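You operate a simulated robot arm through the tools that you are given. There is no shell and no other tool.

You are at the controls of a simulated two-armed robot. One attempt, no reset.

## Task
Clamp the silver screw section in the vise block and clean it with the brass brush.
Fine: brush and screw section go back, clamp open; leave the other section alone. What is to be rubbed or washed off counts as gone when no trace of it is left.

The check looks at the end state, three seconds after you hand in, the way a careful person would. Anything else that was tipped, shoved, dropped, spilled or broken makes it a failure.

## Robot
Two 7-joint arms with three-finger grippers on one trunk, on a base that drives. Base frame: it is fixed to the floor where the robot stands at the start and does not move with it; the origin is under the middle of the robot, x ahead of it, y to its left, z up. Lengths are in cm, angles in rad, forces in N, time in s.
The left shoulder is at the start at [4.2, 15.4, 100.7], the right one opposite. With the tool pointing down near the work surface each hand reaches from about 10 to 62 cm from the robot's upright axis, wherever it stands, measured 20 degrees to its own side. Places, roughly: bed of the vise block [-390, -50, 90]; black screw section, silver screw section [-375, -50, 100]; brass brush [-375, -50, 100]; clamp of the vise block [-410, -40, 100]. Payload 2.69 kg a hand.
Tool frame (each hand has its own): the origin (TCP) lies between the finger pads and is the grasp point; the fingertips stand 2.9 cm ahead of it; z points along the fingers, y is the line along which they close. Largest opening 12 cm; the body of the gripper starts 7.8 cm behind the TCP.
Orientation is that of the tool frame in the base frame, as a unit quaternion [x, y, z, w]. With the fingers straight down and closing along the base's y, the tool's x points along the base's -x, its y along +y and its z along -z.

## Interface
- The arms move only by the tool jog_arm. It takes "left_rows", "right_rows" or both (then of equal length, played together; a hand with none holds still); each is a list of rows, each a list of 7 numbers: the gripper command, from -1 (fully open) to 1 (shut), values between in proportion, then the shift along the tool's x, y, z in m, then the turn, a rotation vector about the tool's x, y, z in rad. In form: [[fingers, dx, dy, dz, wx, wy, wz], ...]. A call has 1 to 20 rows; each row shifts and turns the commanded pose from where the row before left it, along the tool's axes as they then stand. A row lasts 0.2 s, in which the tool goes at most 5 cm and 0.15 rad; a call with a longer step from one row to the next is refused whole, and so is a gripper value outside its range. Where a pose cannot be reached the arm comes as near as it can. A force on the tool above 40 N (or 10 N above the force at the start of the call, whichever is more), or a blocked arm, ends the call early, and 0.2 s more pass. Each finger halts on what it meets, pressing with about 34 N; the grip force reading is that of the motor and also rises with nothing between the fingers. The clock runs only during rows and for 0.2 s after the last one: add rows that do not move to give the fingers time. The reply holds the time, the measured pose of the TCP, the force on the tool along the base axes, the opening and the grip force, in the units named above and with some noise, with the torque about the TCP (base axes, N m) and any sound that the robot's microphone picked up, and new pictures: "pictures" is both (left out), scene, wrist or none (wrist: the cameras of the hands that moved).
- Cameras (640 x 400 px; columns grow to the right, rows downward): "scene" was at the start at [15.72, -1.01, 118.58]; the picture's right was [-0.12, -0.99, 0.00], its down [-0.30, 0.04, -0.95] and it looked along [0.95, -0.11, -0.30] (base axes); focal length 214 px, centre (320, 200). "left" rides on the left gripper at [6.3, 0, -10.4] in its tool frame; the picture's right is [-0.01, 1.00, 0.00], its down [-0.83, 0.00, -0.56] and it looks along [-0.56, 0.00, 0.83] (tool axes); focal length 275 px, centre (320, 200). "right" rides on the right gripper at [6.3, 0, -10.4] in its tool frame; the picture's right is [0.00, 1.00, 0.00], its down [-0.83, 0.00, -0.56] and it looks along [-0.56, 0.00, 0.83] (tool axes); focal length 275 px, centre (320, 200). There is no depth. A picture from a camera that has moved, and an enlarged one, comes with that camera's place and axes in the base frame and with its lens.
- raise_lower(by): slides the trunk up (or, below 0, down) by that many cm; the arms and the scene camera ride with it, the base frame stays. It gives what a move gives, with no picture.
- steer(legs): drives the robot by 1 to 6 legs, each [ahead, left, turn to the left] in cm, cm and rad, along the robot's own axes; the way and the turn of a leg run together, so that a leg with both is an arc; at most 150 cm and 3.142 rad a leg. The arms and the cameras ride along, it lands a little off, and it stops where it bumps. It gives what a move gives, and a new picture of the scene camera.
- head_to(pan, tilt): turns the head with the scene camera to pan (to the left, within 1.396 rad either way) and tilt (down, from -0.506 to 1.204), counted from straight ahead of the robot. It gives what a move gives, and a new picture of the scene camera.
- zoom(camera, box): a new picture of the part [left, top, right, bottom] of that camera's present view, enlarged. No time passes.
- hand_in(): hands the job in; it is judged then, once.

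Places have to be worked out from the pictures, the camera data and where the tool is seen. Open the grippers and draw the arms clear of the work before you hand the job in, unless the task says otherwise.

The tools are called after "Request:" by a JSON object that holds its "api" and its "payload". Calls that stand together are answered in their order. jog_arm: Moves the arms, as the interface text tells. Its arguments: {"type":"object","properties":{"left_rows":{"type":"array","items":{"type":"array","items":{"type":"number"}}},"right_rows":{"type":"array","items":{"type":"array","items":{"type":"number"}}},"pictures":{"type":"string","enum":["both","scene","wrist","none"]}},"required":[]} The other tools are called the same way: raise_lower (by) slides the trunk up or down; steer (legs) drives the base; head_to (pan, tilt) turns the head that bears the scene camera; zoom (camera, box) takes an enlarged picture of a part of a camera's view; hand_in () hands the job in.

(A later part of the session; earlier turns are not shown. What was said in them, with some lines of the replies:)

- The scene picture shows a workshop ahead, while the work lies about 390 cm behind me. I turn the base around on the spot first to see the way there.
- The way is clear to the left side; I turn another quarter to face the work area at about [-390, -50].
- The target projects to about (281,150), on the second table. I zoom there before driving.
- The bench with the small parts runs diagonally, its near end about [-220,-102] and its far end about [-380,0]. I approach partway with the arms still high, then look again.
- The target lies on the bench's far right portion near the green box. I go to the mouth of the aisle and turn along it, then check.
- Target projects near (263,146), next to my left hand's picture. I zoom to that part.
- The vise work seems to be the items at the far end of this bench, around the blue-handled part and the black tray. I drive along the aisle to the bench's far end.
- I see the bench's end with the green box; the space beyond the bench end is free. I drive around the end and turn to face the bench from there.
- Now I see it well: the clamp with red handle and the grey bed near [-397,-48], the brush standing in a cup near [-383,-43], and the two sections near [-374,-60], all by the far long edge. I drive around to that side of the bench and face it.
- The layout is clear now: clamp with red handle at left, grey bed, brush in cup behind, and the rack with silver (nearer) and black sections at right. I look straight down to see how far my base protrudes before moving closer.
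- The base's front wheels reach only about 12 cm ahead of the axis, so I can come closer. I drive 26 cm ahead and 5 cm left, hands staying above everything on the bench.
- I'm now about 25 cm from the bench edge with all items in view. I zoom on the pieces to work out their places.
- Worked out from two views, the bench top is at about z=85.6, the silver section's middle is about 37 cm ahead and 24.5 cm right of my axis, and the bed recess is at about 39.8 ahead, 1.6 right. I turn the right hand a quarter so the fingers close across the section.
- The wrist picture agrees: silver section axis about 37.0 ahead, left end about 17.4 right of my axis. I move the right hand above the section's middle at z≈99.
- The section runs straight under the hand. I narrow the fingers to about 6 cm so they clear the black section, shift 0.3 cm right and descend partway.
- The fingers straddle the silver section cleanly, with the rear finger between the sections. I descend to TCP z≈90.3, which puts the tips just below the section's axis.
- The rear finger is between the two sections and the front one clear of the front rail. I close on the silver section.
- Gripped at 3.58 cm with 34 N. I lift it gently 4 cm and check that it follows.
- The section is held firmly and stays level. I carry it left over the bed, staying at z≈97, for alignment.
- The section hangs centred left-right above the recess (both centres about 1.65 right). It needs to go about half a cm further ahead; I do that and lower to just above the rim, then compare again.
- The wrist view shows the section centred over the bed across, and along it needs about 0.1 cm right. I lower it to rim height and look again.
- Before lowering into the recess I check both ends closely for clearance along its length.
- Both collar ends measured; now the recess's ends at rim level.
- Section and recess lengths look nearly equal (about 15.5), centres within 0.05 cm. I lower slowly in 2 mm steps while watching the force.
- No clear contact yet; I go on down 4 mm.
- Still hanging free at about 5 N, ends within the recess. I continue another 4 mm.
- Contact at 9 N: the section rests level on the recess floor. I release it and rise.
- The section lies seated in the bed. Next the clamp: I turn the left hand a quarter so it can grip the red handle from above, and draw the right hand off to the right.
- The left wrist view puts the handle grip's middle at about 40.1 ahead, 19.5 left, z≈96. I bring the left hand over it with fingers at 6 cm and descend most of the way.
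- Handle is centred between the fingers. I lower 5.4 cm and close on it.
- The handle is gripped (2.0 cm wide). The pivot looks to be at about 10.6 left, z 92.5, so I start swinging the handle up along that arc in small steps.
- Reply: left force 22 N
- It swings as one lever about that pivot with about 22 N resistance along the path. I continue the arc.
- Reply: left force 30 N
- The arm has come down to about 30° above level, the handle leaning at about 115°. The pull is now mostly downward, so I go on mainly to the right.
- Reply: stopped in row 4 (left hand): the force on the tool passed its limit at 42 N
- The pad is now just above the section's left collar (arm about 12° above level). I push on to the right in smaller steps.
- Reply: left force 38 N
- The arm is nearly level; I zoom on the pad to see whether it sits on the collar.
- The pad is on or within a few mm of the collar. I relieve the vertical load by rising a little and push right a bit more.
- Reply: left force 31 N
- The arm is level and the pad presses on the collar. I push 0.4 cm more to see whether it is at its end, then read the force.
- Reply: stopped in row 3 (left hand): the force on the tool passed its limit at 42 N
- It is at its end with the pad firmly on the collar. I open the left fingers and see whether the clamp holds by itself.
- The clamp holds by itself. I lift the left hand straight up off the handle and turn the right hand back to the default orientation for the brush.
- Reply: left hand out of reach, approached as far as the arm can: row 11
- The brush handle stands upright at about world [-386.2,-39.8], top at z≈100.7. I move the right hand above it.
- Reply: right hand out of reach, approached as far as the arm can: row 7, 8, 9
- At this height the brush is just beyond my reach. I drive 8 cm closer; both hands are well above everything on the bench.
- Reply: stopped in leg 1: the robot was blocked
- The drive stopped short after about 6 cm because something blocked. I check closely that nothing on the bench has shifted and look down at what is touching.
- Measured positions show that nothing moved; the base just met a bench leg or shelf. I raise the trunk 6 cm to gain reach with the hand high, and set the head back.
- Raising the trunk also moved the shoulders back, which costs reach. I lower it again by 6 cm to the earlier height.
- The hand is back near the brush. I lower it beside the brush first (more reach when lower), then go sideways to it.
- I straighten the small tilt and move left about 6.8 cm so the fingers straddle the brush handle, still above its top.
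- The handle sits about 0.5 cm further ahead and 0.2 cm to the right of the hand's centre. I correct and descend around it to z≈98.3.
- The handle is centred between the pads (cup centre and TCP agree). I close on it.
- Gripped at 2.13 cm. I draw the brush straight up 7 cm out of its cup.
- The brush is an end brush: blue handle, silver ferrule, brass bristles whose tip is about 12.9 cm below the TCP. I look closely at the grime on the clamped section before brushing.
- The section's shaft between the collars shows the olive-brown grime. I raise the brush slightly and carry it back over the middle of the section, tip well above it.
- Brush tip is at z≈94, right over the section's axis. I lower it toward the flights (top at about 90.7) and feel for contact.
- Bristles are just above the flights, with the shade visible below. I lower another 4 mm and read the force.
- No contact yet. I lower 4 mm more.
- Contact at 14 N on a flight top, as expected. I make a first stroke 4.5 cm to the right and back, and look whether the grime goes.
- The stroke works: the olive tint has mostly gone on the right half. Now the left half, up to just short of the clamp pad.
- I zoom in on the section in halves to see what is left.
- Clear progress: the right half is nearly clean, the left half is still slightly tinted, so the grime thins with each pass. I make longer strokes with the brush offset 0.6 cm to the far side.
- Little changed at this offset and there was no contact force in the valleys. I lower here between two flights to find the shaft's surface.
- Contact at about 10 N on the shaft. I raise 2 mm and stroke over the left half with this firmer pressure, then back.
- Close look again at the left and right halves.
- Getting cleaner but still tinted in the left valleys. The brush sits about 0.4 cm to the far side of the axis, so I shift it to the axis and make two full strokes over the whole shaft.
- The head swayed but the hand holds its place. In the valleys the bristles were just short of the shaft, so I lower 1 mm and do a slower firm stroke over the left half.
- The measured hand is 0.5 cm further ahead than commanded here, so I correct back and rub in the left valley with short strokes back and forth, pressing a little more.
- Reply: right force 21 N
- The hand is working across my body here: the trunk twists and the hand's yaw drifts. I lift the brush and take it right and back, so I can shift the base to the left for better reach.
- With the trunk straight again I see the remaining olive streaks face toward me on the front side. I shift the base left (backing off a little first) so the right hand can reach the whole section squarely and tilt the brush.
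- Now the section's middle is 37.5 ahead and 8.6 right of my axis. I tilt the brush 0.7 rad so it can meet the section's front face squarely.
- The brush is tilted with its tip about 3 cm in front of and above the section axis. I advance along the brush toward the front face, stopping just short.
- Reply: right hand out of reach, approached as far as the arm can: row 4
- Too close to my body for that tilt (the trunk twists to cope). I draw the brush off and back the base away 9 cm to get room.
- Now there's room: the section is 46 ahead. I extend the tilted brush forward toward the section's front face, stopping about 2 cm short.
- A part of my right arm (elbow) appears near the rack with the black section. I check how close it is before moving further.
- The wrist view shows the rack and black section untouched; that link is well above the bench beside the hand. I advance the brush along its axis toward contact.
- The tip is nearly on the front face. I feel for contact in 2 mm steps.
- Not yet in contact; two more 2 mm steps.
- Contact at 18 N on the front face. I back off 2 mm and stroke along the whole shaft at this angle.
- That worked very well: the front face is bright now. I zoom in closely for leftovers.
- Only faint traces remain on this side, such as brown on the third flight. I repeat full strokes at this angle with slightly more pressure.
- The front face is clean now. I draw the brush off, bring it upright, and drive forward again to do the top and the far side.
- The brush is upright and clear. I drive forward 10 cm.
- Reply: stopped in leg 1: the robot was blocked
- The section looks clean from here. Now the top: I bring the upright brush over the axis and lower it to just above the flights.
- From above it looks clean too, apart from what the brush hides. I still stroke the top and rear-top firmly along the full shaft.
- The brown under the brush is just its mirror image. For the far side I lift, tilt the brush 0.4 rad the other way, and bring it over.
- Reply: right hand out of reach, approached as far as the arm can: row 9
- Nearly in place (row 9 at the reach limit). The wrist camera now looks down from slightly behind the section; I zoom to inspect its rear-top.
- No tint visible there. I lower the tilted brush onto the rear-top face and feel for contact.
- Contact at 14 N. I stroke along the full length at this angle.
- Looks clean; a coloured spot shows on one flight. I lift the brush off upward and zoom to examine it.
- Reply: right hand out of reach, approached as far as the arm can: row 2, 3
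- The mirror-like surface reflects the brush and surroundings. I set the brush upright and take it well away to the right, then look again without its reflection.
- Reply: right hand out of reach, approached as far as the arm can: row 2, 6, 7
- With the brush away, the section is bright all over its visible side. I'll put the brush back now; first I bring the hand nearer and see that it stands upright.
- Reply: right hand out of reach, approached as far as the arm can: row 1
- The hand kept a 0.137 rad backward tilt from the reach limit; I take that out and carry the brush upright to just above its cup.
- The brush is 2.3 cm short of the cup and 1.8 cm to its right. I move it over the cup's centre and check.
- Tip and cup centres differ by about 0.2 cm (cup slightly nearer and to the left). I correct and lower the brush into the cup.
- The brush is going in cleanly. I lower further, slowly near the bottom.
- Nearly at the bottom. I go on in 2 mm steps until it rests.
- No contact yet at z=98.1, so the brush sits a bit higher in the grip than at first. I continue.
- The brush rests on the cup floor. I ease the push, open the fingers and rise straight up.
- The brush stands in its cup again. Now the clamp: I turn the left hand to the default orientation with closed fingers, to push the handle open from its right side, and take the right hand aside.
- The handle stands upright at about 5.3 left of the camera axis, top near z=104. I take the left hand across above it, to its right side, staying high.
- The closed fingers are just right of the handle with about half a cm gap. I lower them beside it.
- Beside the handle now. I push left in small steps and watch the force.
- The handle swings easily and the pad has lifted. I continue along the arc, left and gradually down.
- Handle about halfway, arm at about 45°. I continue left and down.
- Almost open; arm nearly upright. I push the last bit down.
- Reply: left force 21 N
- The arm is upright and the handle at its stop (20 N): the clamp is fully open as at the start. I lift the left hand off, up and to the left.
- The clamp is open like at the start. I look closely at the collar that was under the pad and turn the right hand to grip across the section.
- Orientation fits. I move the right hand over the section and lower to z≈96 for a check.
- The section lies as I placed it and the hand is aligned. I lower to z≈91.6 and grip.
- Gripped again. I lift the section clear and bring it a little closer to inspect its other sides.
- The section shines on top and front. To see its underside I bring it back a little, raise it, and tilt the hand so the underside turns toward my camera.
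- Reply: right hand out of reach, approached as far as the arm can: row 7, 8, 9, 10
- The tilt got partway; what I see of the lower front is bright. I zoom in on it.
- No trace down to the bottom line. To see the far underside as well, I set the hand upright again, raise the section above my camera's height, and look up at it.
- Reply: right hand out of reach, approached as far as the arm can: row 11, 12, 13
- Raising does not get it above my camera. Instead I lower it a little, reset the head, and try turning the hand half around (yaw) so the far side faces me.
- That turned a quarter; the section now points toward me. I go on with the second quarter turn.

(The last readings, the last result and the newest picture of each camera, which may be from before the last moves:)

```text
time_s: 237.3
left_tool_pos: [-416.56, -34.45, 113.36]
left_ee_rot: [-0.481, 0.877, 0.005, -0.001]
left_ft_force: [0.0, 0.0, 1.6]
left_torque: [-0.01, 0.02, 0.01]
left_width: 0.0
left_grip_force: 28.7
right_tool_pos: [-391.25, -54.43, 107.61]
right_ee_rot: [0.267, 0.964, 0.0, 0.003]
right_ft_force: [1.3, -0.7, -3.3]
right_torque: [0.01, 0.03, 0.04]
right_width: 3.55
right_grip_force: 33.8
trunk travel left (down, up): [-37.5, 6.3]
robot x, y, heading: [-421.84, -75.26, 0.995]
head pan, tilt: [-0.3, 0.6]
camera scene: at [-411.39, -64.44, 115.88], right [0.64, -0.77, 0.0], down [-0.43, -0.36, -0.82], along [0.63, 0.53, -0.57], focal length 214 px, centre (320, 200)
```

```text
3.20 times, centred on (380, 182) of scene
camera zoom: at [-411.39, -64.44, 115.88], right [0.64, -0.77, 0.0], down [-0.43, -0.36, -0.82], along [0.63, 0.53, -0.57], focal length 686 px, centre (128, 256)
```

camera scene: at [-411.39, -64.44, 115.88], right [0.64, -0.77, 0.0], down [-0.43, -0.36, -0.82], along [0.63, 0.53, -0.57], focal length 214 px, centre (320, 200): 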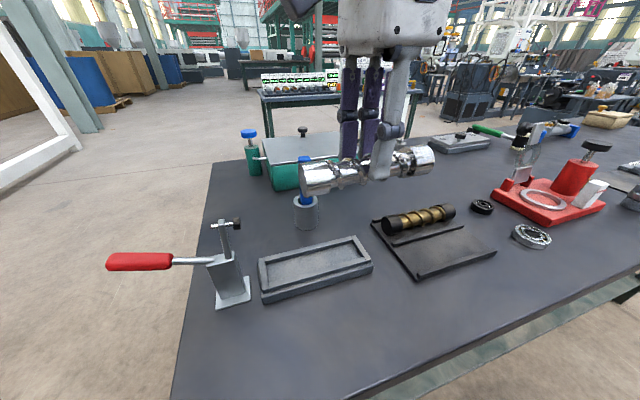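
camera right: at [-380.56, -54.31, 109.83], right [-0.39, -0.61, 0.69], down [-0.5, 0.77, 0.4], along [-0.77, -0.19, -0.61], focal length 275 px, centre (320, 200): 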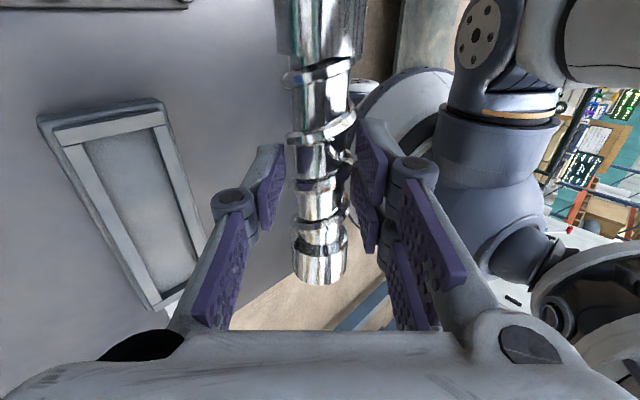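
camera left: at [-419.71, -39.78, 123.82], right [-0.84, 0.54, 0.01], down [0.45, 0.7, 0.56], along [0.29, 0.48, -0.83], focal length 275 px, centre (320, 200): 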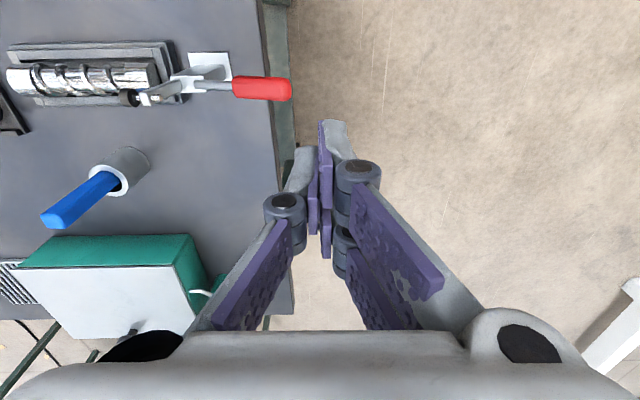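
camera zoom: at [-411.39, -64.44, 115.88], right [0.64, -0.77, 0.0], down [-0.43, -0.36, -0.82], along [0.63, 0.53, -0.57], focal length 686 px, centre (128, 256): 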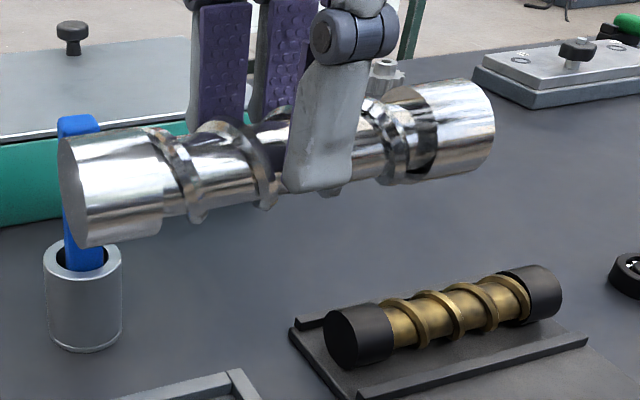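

The half turn works: the far side now faces me and is bright too. I tilt the hand so its lower part comes into view.

Request:
{"api": "jog_arm", "payload": {"right_rows": [[1, 0, 0, 0, 0.14, 0, 0], [1, 0, 0, 0, 0.14, 0, 0], [1, 0, 0, 0, 0.14, 0, 0], [1, 0, 0, 0, 0.14, 0, 0], [1, 0, 0, 0, 0.14, 0, 0], [1, 0, 0, 0, 0, 0, 0]], "pictures": "scene"}}

Request:
{"api": "zoom", "payload": {"camera": "scene", "box": [280, 120, 480, 245]}}

```text
time_s: 238.7
left_tool_pos: [-416.43, -34.52, 113.3]
left_ee_rot: [-0.482, 0.876, 0.006, -0.001]
left_ft_force: [0.3, 0.7, -0.2]
left_torque: [0.0, -0.02, 0.01]
left_width: 0.0
left_grip_force: 28.7
right_tool_pos: [-391.23, -54.43, 107.56]
right_ee_rot: [0.261, 0.935, -0.231, -0.062]
right_ft_force: [0.8, 0.0, -4.4]
right_torque: [0.05, 0.01, -0.01]
right_width: 3.56
right_grip_force: 34.1
right hand out of reach, approached as far as the arm can: row 4, 5
trunk travel left (down, up): [-37.5, 6.3]
robot x, y, heading: [-421.54, -75.32, 0.995]
head pan, tilt: [-0.3, 0.6]
camera scene: at [-411.39, -64.46, 115.88], right [0.64, -0.77, 0.0], down [-0.43, -0.36, -0.83], along [0.63, 0.53, -0.57], focal length 214 px, centre (320, 200)
```

scene: 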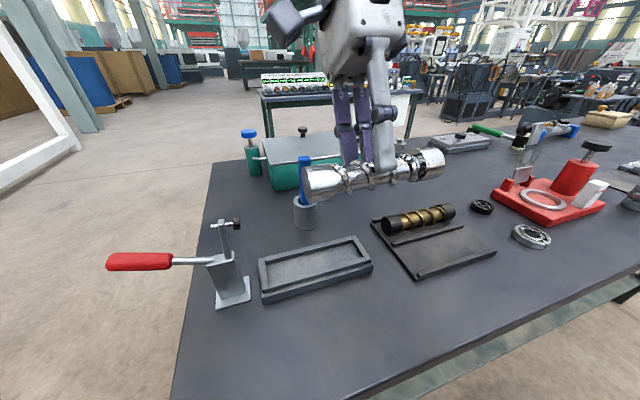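

```text
3.20 times, centred on (380, 182) of scene
camera zoom: at [-411.39, -64.46, 115.88], right [0.64, -0.77, 0.0], down [-0.43, -0.36, -0.83], along [0.63, 0.53, -0.57], focal length 686 px, centre (128, 256)
```

zoom: 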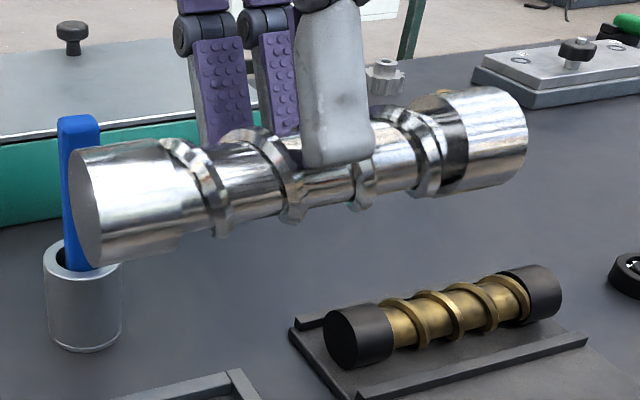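

I zoom in on this lower far side.

Request:
{"api": "zoom", "payload": {"camera": "scene", "box": [300, 145, 380, 205]}}

Request:
{"api": "zoom", "payload": {"camera": "scene", "box": [370, 140, 450, 200]}}

```text
6.67 times, centred on (340, 175) of scene
camera zoom: at [-411.39, -64.46, 115.88], right [0.64, -0.77, 0.0], down [-0.43, -0.36, -0.83], along [0.63, 0.53, -0.57], focal length 1430 px, centre (187, 367)
```

zoom: 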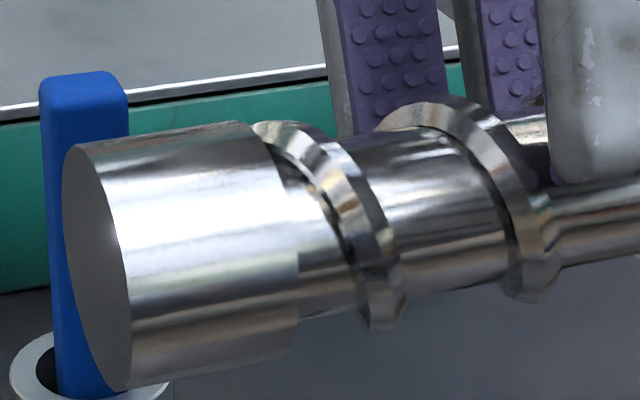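

```text
6.67 times, centred on (410, 170) of scene
camera zoom: at [-411.39, -64.46, 115.88], right [0.64, -0.77, 0.0], down [-0.43, -0.36, -0.83], along [0.63, 0.53, -0.57], focal length 1430 px, centre (-280, 400)
```

zoom: 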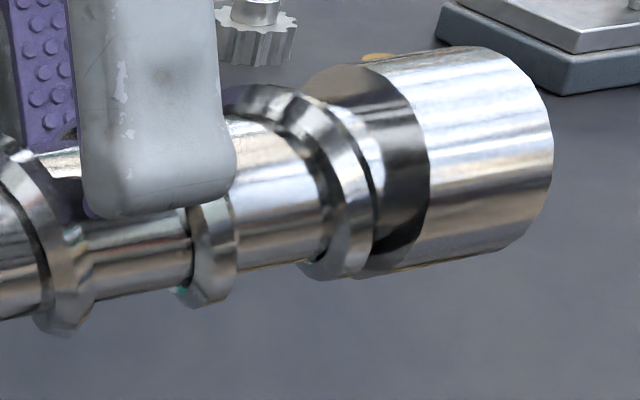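

All around it is clean. I turn the hand back: level first, then the half turn in reverse.

Request:
{"api": "jog_arm", "payload": {"right_rows": [[1, 0, 0, 0, -0.1214, 0, 0], [1, 0, 0, 0, -0.1214, 0, 0], [1, 0, 0, 0, -0.1214, 0, 0], [1, 0, 0, 0, -0.1213, 0, 0], [1, 0, 0, 0, 0, 0, -0.13], [1, 0, 0, 0, 0, 0, -0.14], [1, 0, 0, 0, 0, 0, -0.14], [1, 0, 0, 0, 0, 0, -0.14], [1, 0, 0, 0, 0, 0, -0.14], [1, 0, 0, 0, 0, 0, -0.14], [1, 0, 0, 0, 0, 0, -0.14], [1, 0, 0, 0, 0, 0, -0.14], [1, 0, 0, 0, 0, 0, -0.14], [1, 0, 0, 0, 0, 0, -0.14], [1, 0, 0, 0, 0, 0, -0.14], [1, 0, 0, 0, 0, 0, -0.14], [1, 0, 0, 0, 0, 0, -0.14], [1, 0, 0, 0, 0, 0, -0.14], [1, 0, 0, 0, 0, 0, -0.14], [1, 0, 0, 0, 0, 0, -0.14]], "pictures": "none"}}

Request:
{"api": "head_to", "payload": {"pan": -0.2, "tilt": 0.9}}

```text
time_s: 242.9
left_tool_pos: [-416.42, -34.39, 113.28]
left_ee_rot: [-0.481, 0.877, 0.005, -0.001]
left_ft_force: [-0.7, 0.1, 0.5]
left_torque: [0.01, 0.02, 0.0]
left_width: 0.01
left_grip_force: 28.2
right_tool_pos: [-391.1, -54.44, 107.68]
right_ee_rot: [0.749, -0.663, 0.001, -0.001]
right_ft_force: [-0.4, 0.1, -4.9]
right_torque: [-0.02, 0.0, 0.02]
right_width: 3.57
right_grip_force: 34.0
trunk travel left (down, up): [-37.5, 6.3]
robot x, y, heading: [-421.77, -75.31, 0.998]
head pan, tilt: [-0.3, 0.6]
```

```text
time_s: 243.7
left_tool_pos: [-416.44, -34.43, 113.42]
left_ee_rot: [-0.482, 0.876, 0.005, -0.001]
left_ft_force: [-0.7, 0.0, 0.8]
left_torque: [-0.02, 0.02, 0.01]
left_width: 0.0
left_grip_force: 28.3
right_tool_pos: [-391.01, -54.42, 107.8]
right_ee_rot: [0.747, -0.664, 0.002, -0.002]
right_ft_force: [-0.6, -1.0, -4.4]
right_torque: [0.01, 0.02, -0.02]
right_width: 3.58
right_grip_force: 34.3
trunk travel left (down, up): [-37.5, 6.3]
robot x, y, heading: [-422.23, -75.55, 0.996]
head pan, tilt: [-0.201, 0.901]
camera scene: at [-412.89, -64.72, 113.41], right [0.71, -0.7, 0.0], down [-0.55, -0.56, -0.62], along [0.44, 0.44, -0.78], focal length 214 px, centre (320, 200)
```

scene: 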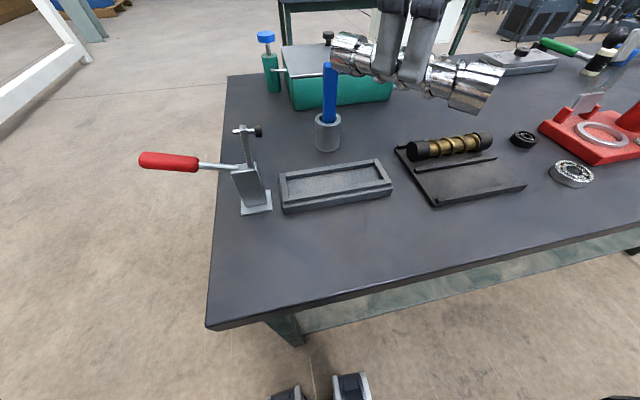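

I finish the turn to the original grip heading and carry the section to above its place on the rack.

Request:
{"api": "jog_arm", "payload": {"right_rows": [[1, 0, 0, 0, 0, 0, -0.14], [1, 0, 0, 0, 0, 0, -0.14], [1, 0, 0, 0, 0, 0, -0.14], [1, 0, 0, 0, 0, 0, -0.14], [1, 0, 0, 0, 0, 0, -0.14], [1, 0, 0, 0, 0, 0, -0.14], [1, 0, 0, 0, 0, 0, -0.048], [1, 0.018, 0, 0, 0, 0, 0], [1, 0.025, 0, 0, 0, 0, 0], [1, 0.025, 0, 0, 0, 0, 0], [1, 0.025, 0, 0, 0, 0, 0], [1, 0.025, 0, 0, 0, 0, 0], [1, 0.025, 0, 0, 0, 0, 0], [1, 0.025, 0, 0.02, 0, 0, 0], [1, 0.0143, 0.002, 0.02, 0, 0, 0], [1, 0, 0, 0.02, 0, 0, 0], [1, 0, 0, 0.02, 0, 0, 0], [1, 0, 0, 0, 0, 0, 0]], "pictures": "both"}}

Request:
{"api": "zoom", "payload": {"camera": "scene", "box": [380, 90, 580, 215]}}

```text
time_s: 247.5
left_tool_pos: [-416.44, -34.38, 113.32]
left_ee_rot: [-0.481, 0.877, 0.005, -0.001]
left_ft_force: [0.0, -0.1, -0.1]
left_torque: [0.0, -0.01, -0.02]
left_width: 0.01
left_grip_force: 28.3
right_tool_pos: [-375.75, -64.4, 99.93]
right_ee_rot: [0.96, -0.279, 0.003, -0.001]
right_ft_force: [0.4, -0.2, -4.2]
right_torque: [0.03, 0.02, -0.03]
right_width: 3.58
right_grip_force: 34.3
trunk travel left (down, up): [-37.5, 6.3]
robot x, y, heading: [-421.46, -75.17, 0.998]
head pan, tilt: [-0.201, 0.901]
camera scene: at [-412.89, -64.72, 113.4], right [0.71, -0.7, 0.0], down [-0.55, -0.56, -0.62], along [0.43, 0.44, -0.78], focal length 214 px, centre (320, 200)
camera right: at [-370.53, -67.72, 110.26], right [-0.53, -0.85, 0.0], down [-0.71, 0.44, 0.55], along [-0.47, 0.3, -0.83], focal length 275 px, centre (320, 200)
```

scene: 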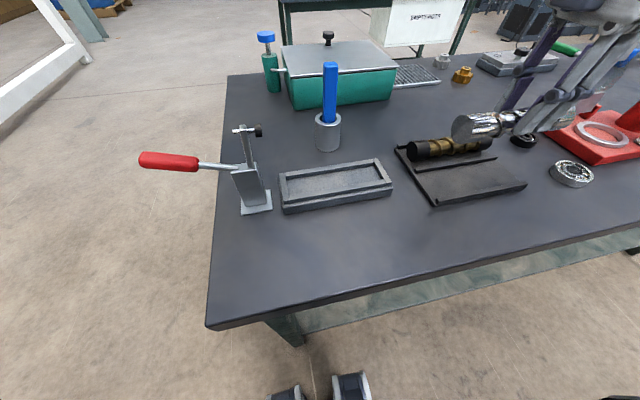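
right: 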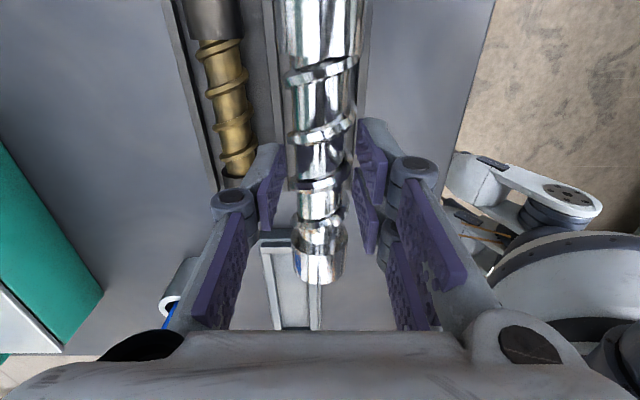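

```text
3.20 times, centred on (480, 152) of scene
camera zoom: at [-412.89, -64.72, 113.4], right [0.71, -0.7, 0.0], down [-0.55, -0.56, -0.62], along [0.43, 0.44, -0.78], focal length 686 px, centre (-192, 352)
```

zoom: 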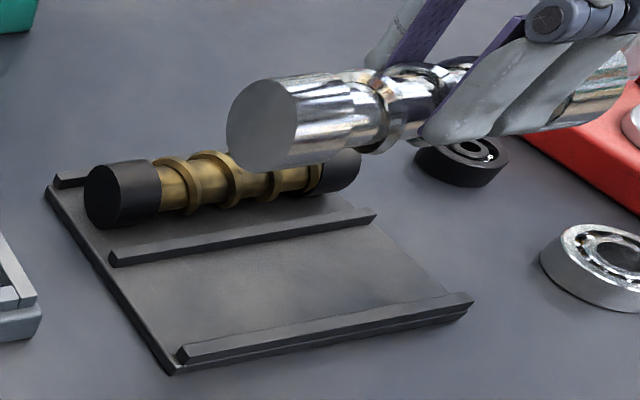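

The hand is at the original grasp position. I lower the section toward the rack.

Request:
{"api": "jog_arm", "payload": {"right_rows": [[1, 0, 0, 0.02, 0, 0, 0], [1, 0, 0, 0.02, 0, 0, 0], [1, 0, 0, 0.02, 0, 0, 0], [1, 0, 0, 0.014, 0, 0, 0], [1, 0, 0, 0, 0, 0, 0]], "pictures": "wrist"}}

Request:
{"api": "zoom", "payload": {"camera": "scene", "box": [390, 110, 550, 210]}}

```text
time_s: 248.7
left_tool_pos: [-416.4, -34.55, 113.31]
left_ee_rot: [-0.482, 0.876, 0.006, -0.001]
left_ft_force: [-0.9, -0.6, 0.6]
left_torque: [0.01, 0.03, -0.02]
left_width: 0.0
left_grip_force: 28.8
right_tool_pos: [-375.64, -64.35, 92.37]
right_ee_rot: [0.96, -0.279, 0.004, -0.001]
right_ft_force: [0.5, -0.1, -4.7]
right_torque: [0.04, -0.04, 0.04]
right_width: 3.58
right_grip_force: 34.1
trunk travel left (down, up): [-37.5, 6.3]
robot x, y, heading: [-421.59, -75.71, 0.995]
head pan, tilt: [-0.201, 0.901]
camera right: at [-370.38, -67.73, 102.79], right [-0.53, -0.85, 0.0], down [-0.71, 0.44, 0.55], along [-0.47, 0.3, -0.83], focal length 275 px, centre (320, 200)
```

right: 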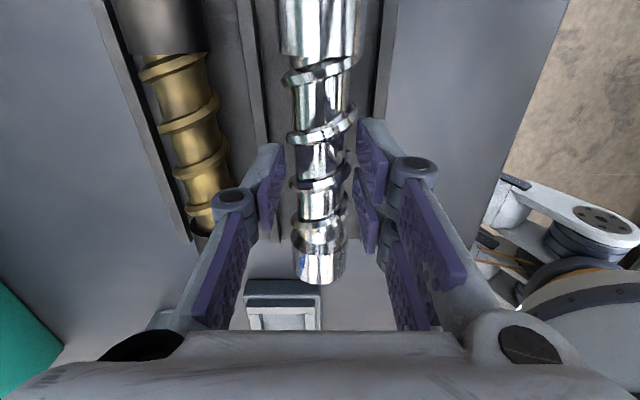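

```text
4.00 times, centred on (470, 160) of scene
camera zoom: at [-412.88, -64.72, 113.4], right [0.71, -0.7, 0.0], down [-0.55, -0.56, -0.62], along [0.43, 0.44, -0.78], focal length 858 px, centre (-280, 360)
```

zoom: 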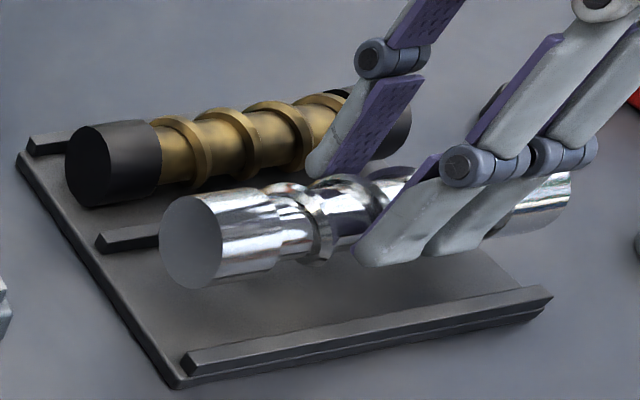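

About 1.8 cm above the plate. I lower slowly until it rests.

Request:
{"api": "jog_arm", "payload": {"right_rows": [[1, 0, 0, 0.006, 0, 0, 0], [1, 0, 0, 0.006, 0, 0, 0], [1, 0, 0, 0.002, 0, 0, 0], [1, 0, 0, 0.002, 0, 0, 0], [1, 0, 0, 0, 0, 0, 0]], "pictures": "none"}}

Request:
{"api": "zoom", "payload": {"camera": "scene", "box": [390, 110, 550, 210]}}

```text
time_s: 249.9
left_tool_pos: [-416.5, -34.34, 113.34]
left_ee_rot: [-0.482, 0.876, 0.005, 0.0]
left_ft_force: [0.3, 0.3, -0.5]
left_torque: [0.0, 0.0, -0.01]
left_width: 0.01
left_grip_force: 28.2
right_tool_pos: [-375.68, -64.27, 90.86]
right_ee_rot: [0.96, -0.278, 0.003, -0.001]
right_ft_force: [-0.5, 1.2, -4.4]
right_torque: [0.01, -0.01, -0.01]
right_width: 3.58
right_grip_force: 34.5
trunk travel left (down, up): [-37.5, 6.3]
robot x, y, heading: [-421.74, -75.4, 0.998]
head pan, tilt: [-0.201, 0.901]
```

```text
4.00 times, centred on (470, 160) of scene
camera zoom: at [-412.88, -64.72, 113.4], right [0.71, -0.7, 0.0], down [-0.55, -0.56, -0.62], along [0.43, 0.44, -0.78], focal length 858 px, centre (-280, 360)
```

zoom: 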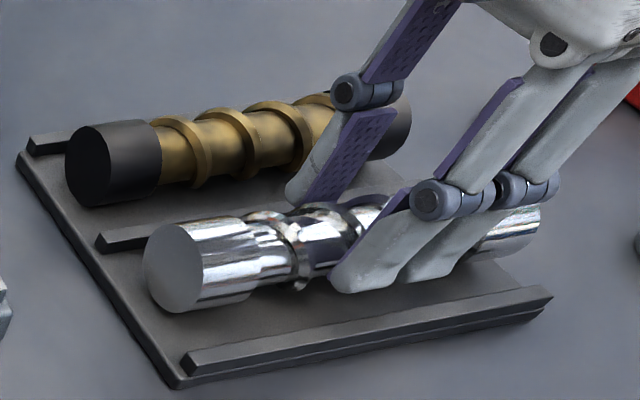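

Request:
{"api": "jog_arm", "payload": {"right_rows": [[1, 0, 0, 0.002, 0, 0, 0], [1, 0, 0, 0.002, 0, 0, 0], [1, 0, 0, 0, 0, 0, 0]], "pictures": "none"}}

```text
time_s: 250.7
left_tool_pos: [-416.6, -34.46, 113.41]
left_ee_rot: [-0.481, 0.876, 0.006, 0.0]
left_ft_force: [0.0, -0.1, 0.8]
left_torque: [0.0, 0.0, -0.01]
left_width: 0.0
left_grip_force: 28.2
right_tool_pos: [-375.71, -64.33, 90.6]
right_ee_rot: [0.96, -0.279, 0.003, -0.003]
right_ft_force: [6.5, -1.4, 19.0]
right_torque: [0.29, 0.46, -0.15]
right_width: 3.57
right_grip_force: 34.0
trunk travel left (down, up): [-37.5, 6.3]
robot x, y, heading: [-421.51, -75.5, 0.999]
head pan, tilt: [-0.201, 0.901]
```

It rests at the expected height (23 N). I ease off 1 mm, open the fingers gently to 6 cm and check before rising.

Request:
{"api": "jog_arm", "payload": {"right_rows": [[1, 0, 0, -0.001, 0, 0, 0], [0.3, 0, 0, 0, 0, 0, 0], [0.1, 0, 0, 0, 0, 0, 0], [0, 0, 0, 0, 0, 0, 0], [0, 0, 0, 0, 0, 0, 0]], "pictures": "wrist"}}

Request:
{"api": "zoom", "payload": {"camera": "scene", "box": [390, 110, 550, 210]}}

```text
time_s: 251.9
left_tool_pos: [-416.54, -34.44, 113.37]
left_ee_rot: [-0.482, 0.876, 0.005, -0.001]
left_ft_force: [-0.4, -0.7, 0.5]
left_torque: [0.06, 0.02, -0.03]
left_width: 0.0
left_grip_force: 28.7
right_tool_pos: [-375.65, -64.41, 90.51]
right_ee_rot: [0.96, -0.279, 0.002, -0.001]
right_ft_force: [0.2, -0.1, -0.4]
right_torque: [-0.04, 0.04, 0.0]
right_width: 6.02
right_grip_force: 0.0
trunk travel left (down, up): [-37.5, 6.3]
robot x, y, heading: [-421.57, -75.32, 1.003]
head pan, tilt: [-0.201, 0.901]
camera right: at [-370.41, -67.76, 100.94], right [-0.53, -0.85, 0.0], down [-0.71, 0.44, 0.55], along [-0.47, 0.3, -0.83], focal length 275 px, centre (320, 200)
```

right: 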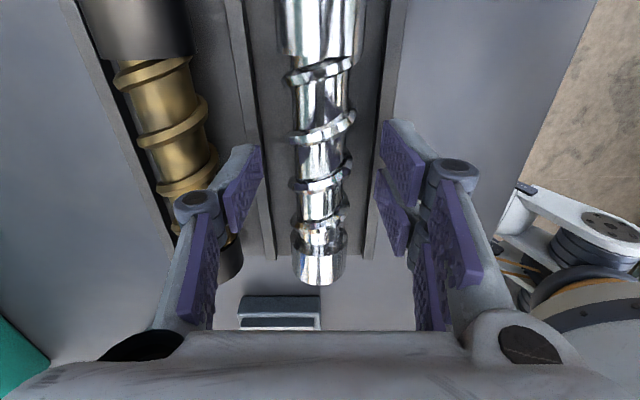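

```text
4.00 times, centred on (470, 160) of scene
camera zoom: at [-412.9, -64.73, 113.4], right [0.71, -0.7, 0.0], down [-0.55, -0.56, -0.62], along [0.43, 0.44, -0.78], focal length 858 px, centre (-280, 360)
```

zoom: 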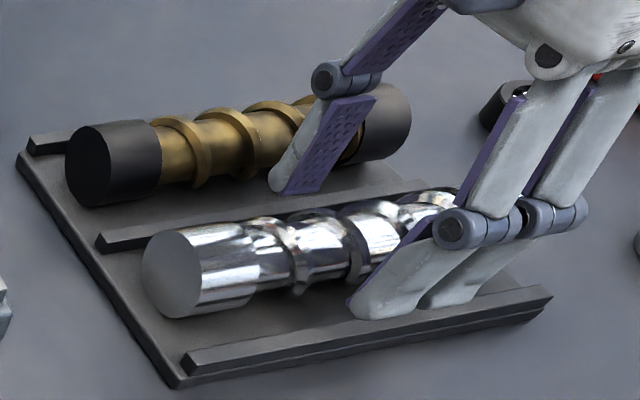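

The section lies between the rails as before. I rise straight up and draw both arms back.

Request:
{"api": "jog_arm", "payload": {"right_rows": [[0, 0, 0, -0.01, 0, 0, 0], [0, 0, 0, -0.02, 0, 0, 0], [0, 0, 0, -0.025, 0, 0, 0], [0, 0, 0, -0.025, 0, 0, 0], [0, 0, 0, -0.025, 0, 0, 0], [0, 0, 0, -0.025, 0, 0, 0], [0, 0, 0, -0.02, 0, 0, 0], [0, 0, 0, 0, 0, 0, 0]], "pictures": "both"}}

Request:
{"api": "zoom", "payload": {"camera": "scene", "box": [390, 110, 550, 210]}}

Request:
{"api": "zoom", "payload": {"camera": "right", "box": [140, 0, 400, 200]}}

```text
time_s: 253.7
left_tool_pos: [-416.5, -34.55, 113.29]
left_ee_rot: [-0.482, 0.876, 0.006, -0.001]
left_ft_force: [-1.3, -0.1, -0.1]
left_torque: [0.0, -0.03, 0.01]
left_width: 0.02
left_grip_force: 28.7
right_tool_pos: [-375.86, -64.29, 105.41]
right_ee_rot: [0.961, -0.278, 0.003, -0.001]
right_ft_force: [-0.4, 0.7, -0.4]
right_torque: [0.0, 0.0, 0.0]
right_width: 5.99
right_grip_force: 0.1
trunk travel left (down, up): [-37.5, 6.3]
robot x, y, heading: [-421.43, -76.12, 0.996]
head pan, tilt: [-0.201, 0.901]
camera scene: at [-412.9, -64.73, 113.4], right [0.71, -0.7, 0.0], down [-0.55, -0.56, -0.62], along [0.43, 0.44, -0.78], focal length 214 px, centre (320, 200)
camera right: at [-370.57, -67.66, 115.8], right [-0.53, -0.85, 0.0], down [-0.71, 0.44, 0.55], along [-0.47, 0.3, -0.83], focal length 275 px, centre (320, 200)
```

scene: 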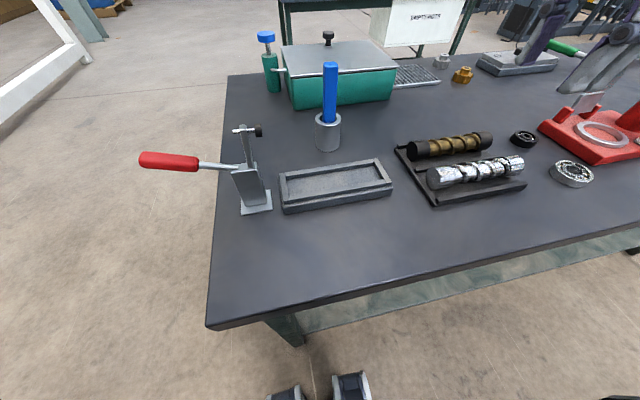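
right: 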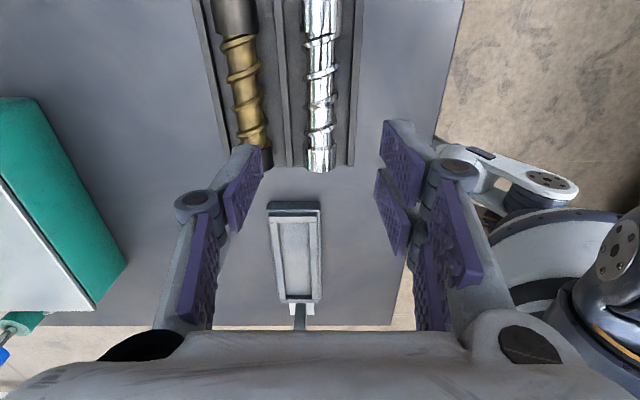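

```text
4.00 times, centred on (470, 160) of scene
camera zoom: at [-412.9, -64.73, 113.4], right [0.71, -0.7, 0.0], down [-0.55, -0.56, -0.62], along [0.43, 0.44, -0.78], focal length 858 px, centre (-280, 360)
```

zoom: 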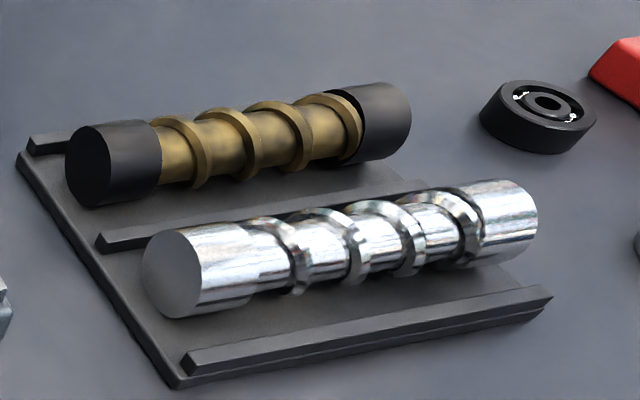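

```text
2.00 times, centred on (270, 100) of right
camera zoom: at [-370.57, -67.66, 115.8], right [-0.53, -0.85, 0.0], down [-0.71, 0.44, 0.55], along [-0.47, 0.3, -0.83], focal length 551 px, centre (420, 400)
```

zoom: 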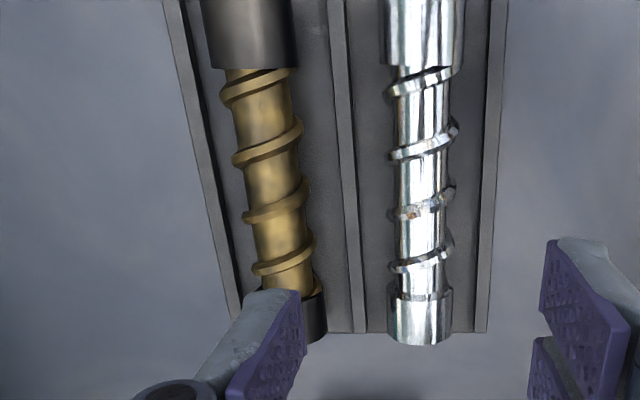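

It's back in place and bright. One flight shows a mottled brownish spot in the wrist view; I zoom in on it from both cameras.

Request:
{"api": "zoom", "payload": {"camera": "right", "box": [295, 40, 355, 80]}}

Request:
{"api": "zoom", "payload": {"camera": "right", "box": [295, 80, 355, 120]}}

Request:
{"api": "zoom", "payload": {"camera": "right", "box": [295, 115, 355, 155]}}

Request:
{"api": "zoom", "payload": {"camera": "scene", "box": [425, 150, 530, 195]}}

```text
10.00 times, centred on (325, 60) of right
camera zoom: at [-370.57, -67.66, 115.8], right [-0.53, -0.85, 0.0], down [-0.71, 0.44, 0.55], along [-0.47, 0.3, -0.83], focal length 2753 px, centre (270, 1600)
```

zoom: 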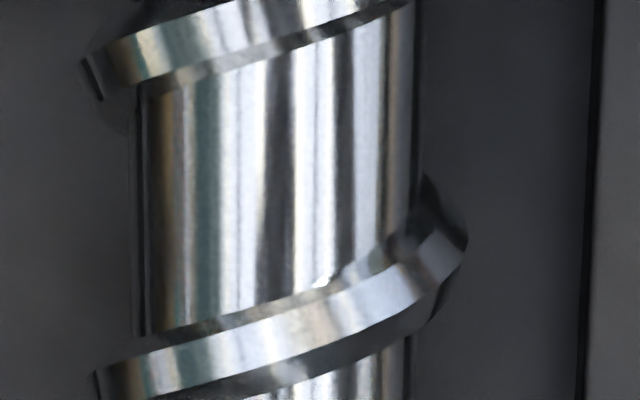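

```text
10.00 times, centred on (325, 100) of right
camera zoom: at [-370.57, -67.66, 115.8], right [-0.53, -0.85, 0.0], down [-0.71, 0.44, 0.55], along [-0.47, 0.3, -0.83], focal length 2753 px, centre (270, 1200)
```

zoom: 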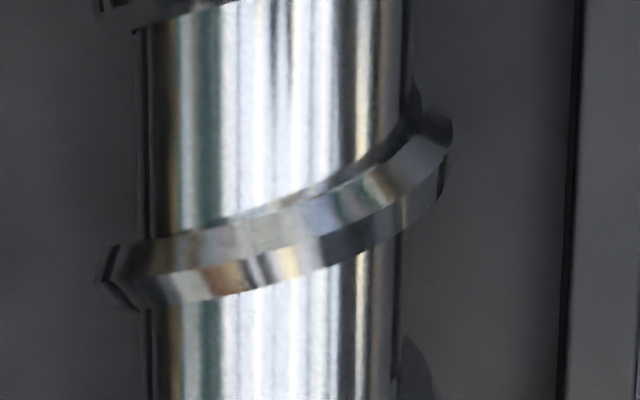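

```text
10.00 times, centred on (325, 135) of right
camera zoom: at [-370.57, -67.66, 115.8], right [-0.53, -0.85, 0.0], down [-0.71, 0.44, 0.55], along [-0.47, 0.3, -0.83], focal length 2753 px, centre (270, 850)
```

zoom: 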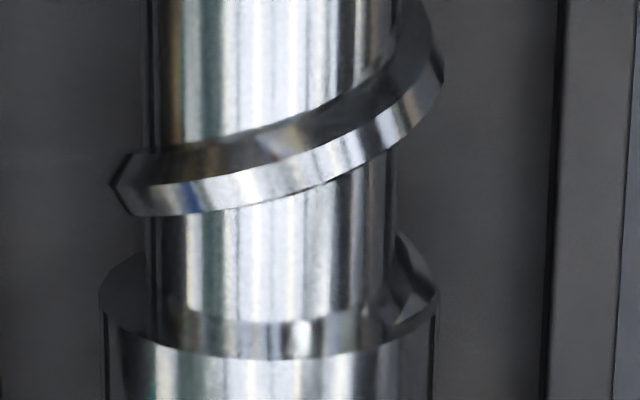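

```text
6.10 times, centred on (478, 172) of scene
camera zoom: at [-412.9, -64.73, 113.4], right [0.71, -0.7, 0.0], down [-0.55, -0.56, -0.62], along [0.43, 0.44, -0.78], focal length 1307 px, centre (-640, 368)
```

zoom: 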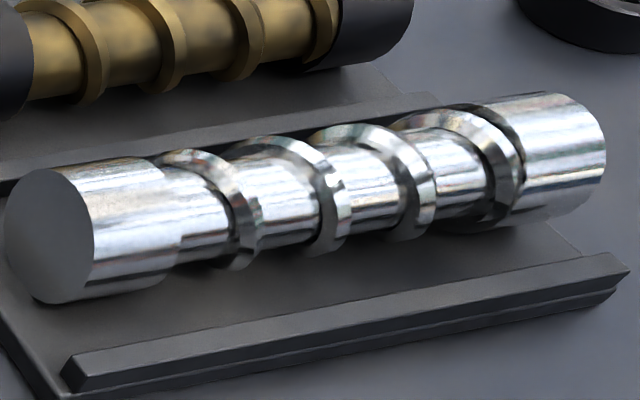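

Those are crisp facets mirroring the surroundings, not grime; the section is clean. I open both grippers fully and draw the right hand up and back.

Request:
{"api": "jog_arm", "payload": {"left_rows": [[0, 0, 0, 0, 0, 0, 0], [-1, 0, 0, 0, 0, 0, 0], [-1, 0, 0, 0, 0, 0, 0], [-1, 0, 0, 0, 0, 0, 0], [-1, 0, 0, 0, 0, 0, 0], [-1, 0, 0, 0, 0, 0, 0]], "right_rows": [[0, 0, 0.01, -0.01, 0, 0, 0], [-0.5, 0, 0.015, -0.01, 0, 0, 0], [-1, 0, 0.015, 0, 0, 0, 0], [-1, 0, 0.015, 0, 0, 0, 0], [-1, 0, 0.015, 0, 0, 0, 0], [-1, 0, 0, 0, 0, 0, 0]], "pictures": "none"}}

Request:
{"api": "steer", "payload": {"legs": [[-35, 0, 0]]}}

Request:
{"api": "head_to", "payload": {"pan": -0.1, "tilt": 0.6}}

```text
time_s: 255.1
left_tool_pos: [-416.39, -34.51, 113.46]
left_ee_rot: [-0.482, 0.876, 0.005, -0.001]
left_ft_force: [0.5, -0.2, -0.2]
left_torque: [0.0, 0.04, -0.04]
left_width: 11.99
left_grip_force: 0.0
right_tool_pos: [-380.03, -66.88, 104.07]
right_ee_rot: [0.961, -0.277, 0.002, -0.001]
right_ft_force: [-0.7, -0.2, 0.7]
right_torque: [0.01, -0.01, 0.0]
right_width: 11.99
right_grip_force: 0.0
right hand out of reach, approached as far as the arm can: row 1, 2, 3, 4, 5
trunk travel left (down, up): [-37.5, 6.3]
robot x, y, heading: [-421.58, -75.79, 0.998]
head pan, tilt: [-0.201, 0.901]
```

```text
time_s: 257.4
left_tool_pos: [-435.22, -63.55, 113.22]
left_ee_rot: [-0.481, 0.877, 0.006, 0.0]
left_ft_force: [0.2, -1.0, -0.4]
left_torque: [0.01, -0.02, 0.02]
left_width: 12.0
left_grip_force: 0.2
right_tool_pos: [-398.86, -96.05, 104.1]
right_ee_rot: [0.96, -0.28, 0.003, -0.002]
right_ft_force: [-0.4, -0.1, 0.2]
right_torque: [0.0, 0.0, -0.01]
right_width: 12.0
right_grip_force: 0.0
trunk travel left (down, up): [-37.5, 6.3]
robot x, y, heading: [-440.81, -104.92, 0.992]
head pan, tilt: [-0.201, 0.901]
camera scene: at [-431.77, -93.86, 113.41], right [0.71, -0.7, 0.0], down [-0.55, -0.56, -0.62], along [0.44, 0.44, -0.78], focal length 214 px, centre (320, 200)
```

scene: 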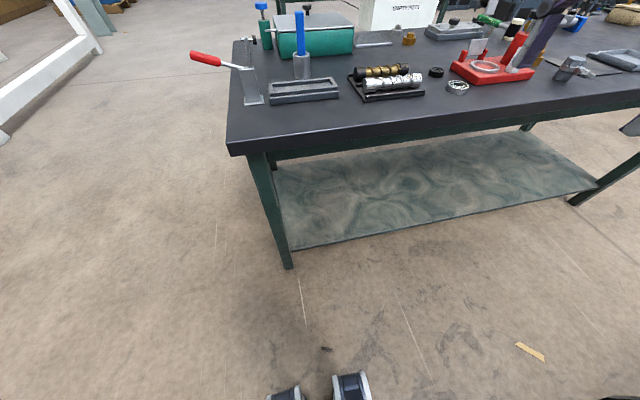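

```text
time_s: 258.2
left_tool_pos: [-435.31, -63.57, 113.18]
left_ee_rot: [-0.482, 0.876, 0.005, 0.0]
left_ft_force: [-0.2, 0.3, 0.6]
left_torque: [-0.01, 0.0, -0.02]
left_width: 12.0
left_grip_force: 0.0
right_tool_pos: [-398.82, -95.96, 104.08]
right_ee_rot: [0.96, -0.278, 0.002, -0.001]
right_ft_force: [-0.3, 0.2, -0.2]
right_torque: [0.01, 0.02, 0.01]
right_width: 12.02
right_grip_force: 0.1
trunk travel left (down, up): [-37.5, 6.3]
robot x, y, heading: [-440.66, -104.81, 0.995]
head pan, tilt: [-0.099, 0.6]
camera scene: at [-431.51, -92.31, 115.88], right [0.78, -0.62, 0.0], down [-0.35, -0.44, -0.82], along [0.52, 0.64, -0.57], focal length 214 px, centre (320, 200)
```

scene: 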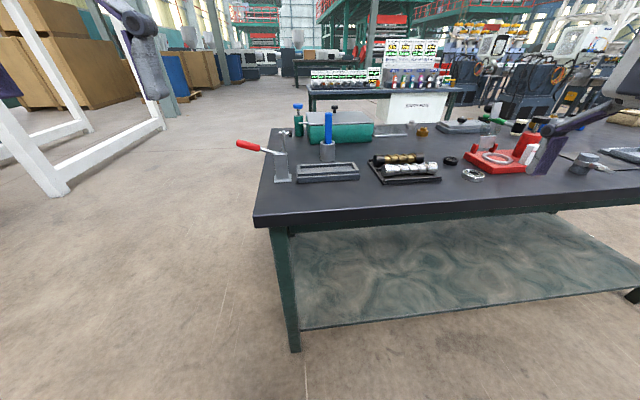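

I take a last close look at the bench to verify the end state.

Request:
{"api": "zoom", "payload": {"camera": "scene", "box": [225, 90, 465, 220]}}

Request:
{"api": "zoom", "payload": {"camera": "scene", "box": [360, 140, 500, 200]}}

```text
2.67 times, centred on (345, 155) of scene
camera zoom: at [-431.51, -92.31, 115.88], right [0.78, -0.62, 0.0], down [-0.35, -0.44, -0.82], along [0.52, 0.64, -0.57], focal length 572 px, centre (253, 320)
```

zoom: 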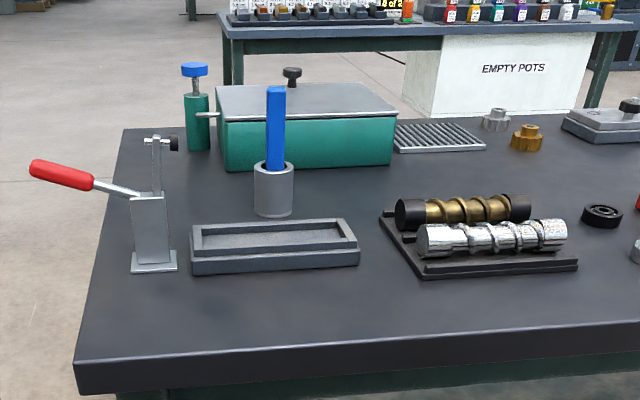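

```text
4.57 times, centred on (430, 170) of scene
camera zoom: at [-431.51, -92.31, 115.88], right [0.78, -0.62, 0.0], down [-0.35, -0.44, -0.82], along [0.52, 0.64, -0.57], focal length 980 px, centre (-183, 337)
```

zoom: 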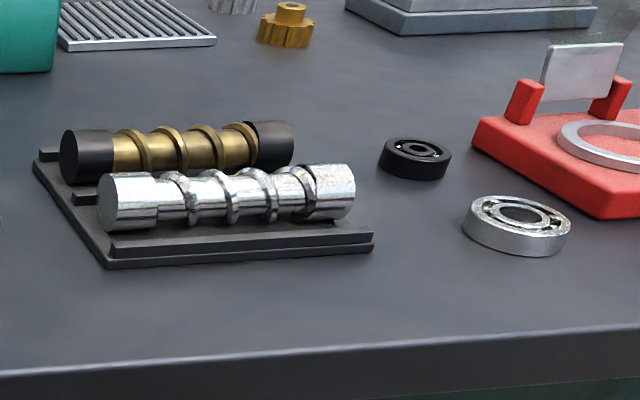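

The silver section is clean and back on its rack. The brush is in its cup, the clamp is open, and the black section and everything else are where they were. Both grippers are open and clear of the bench, so I hand in.

Request:
{"api": "hand_in", "payload": {}}

```text
The job is handed in.
```

I've handed the job in. The silver section was clamped, brushed and put back on its rack, and I could see no grime left on it.

- **Cleaning:** I brushed the front, top and upper far side, then turned the section in the hand to look all round. Only a narrow strip along the very bottom was seen at a shallow angle. The coloured spots that remain look like reflections in the bright metal, not grime.
- **Brush:** It is back in its cup, leaning slightly more than before.
- **Clamp:** It is open, with the handle against its stop as at the start.
- **Black section and the rest of the bench:** I never touched the black section. The base bumped against the bench twice while driving. After the first bump I measured the vise bed and it had not moved, and the last pictures show everything in its place.

Both grippers are open and the robot stands back from the bench.
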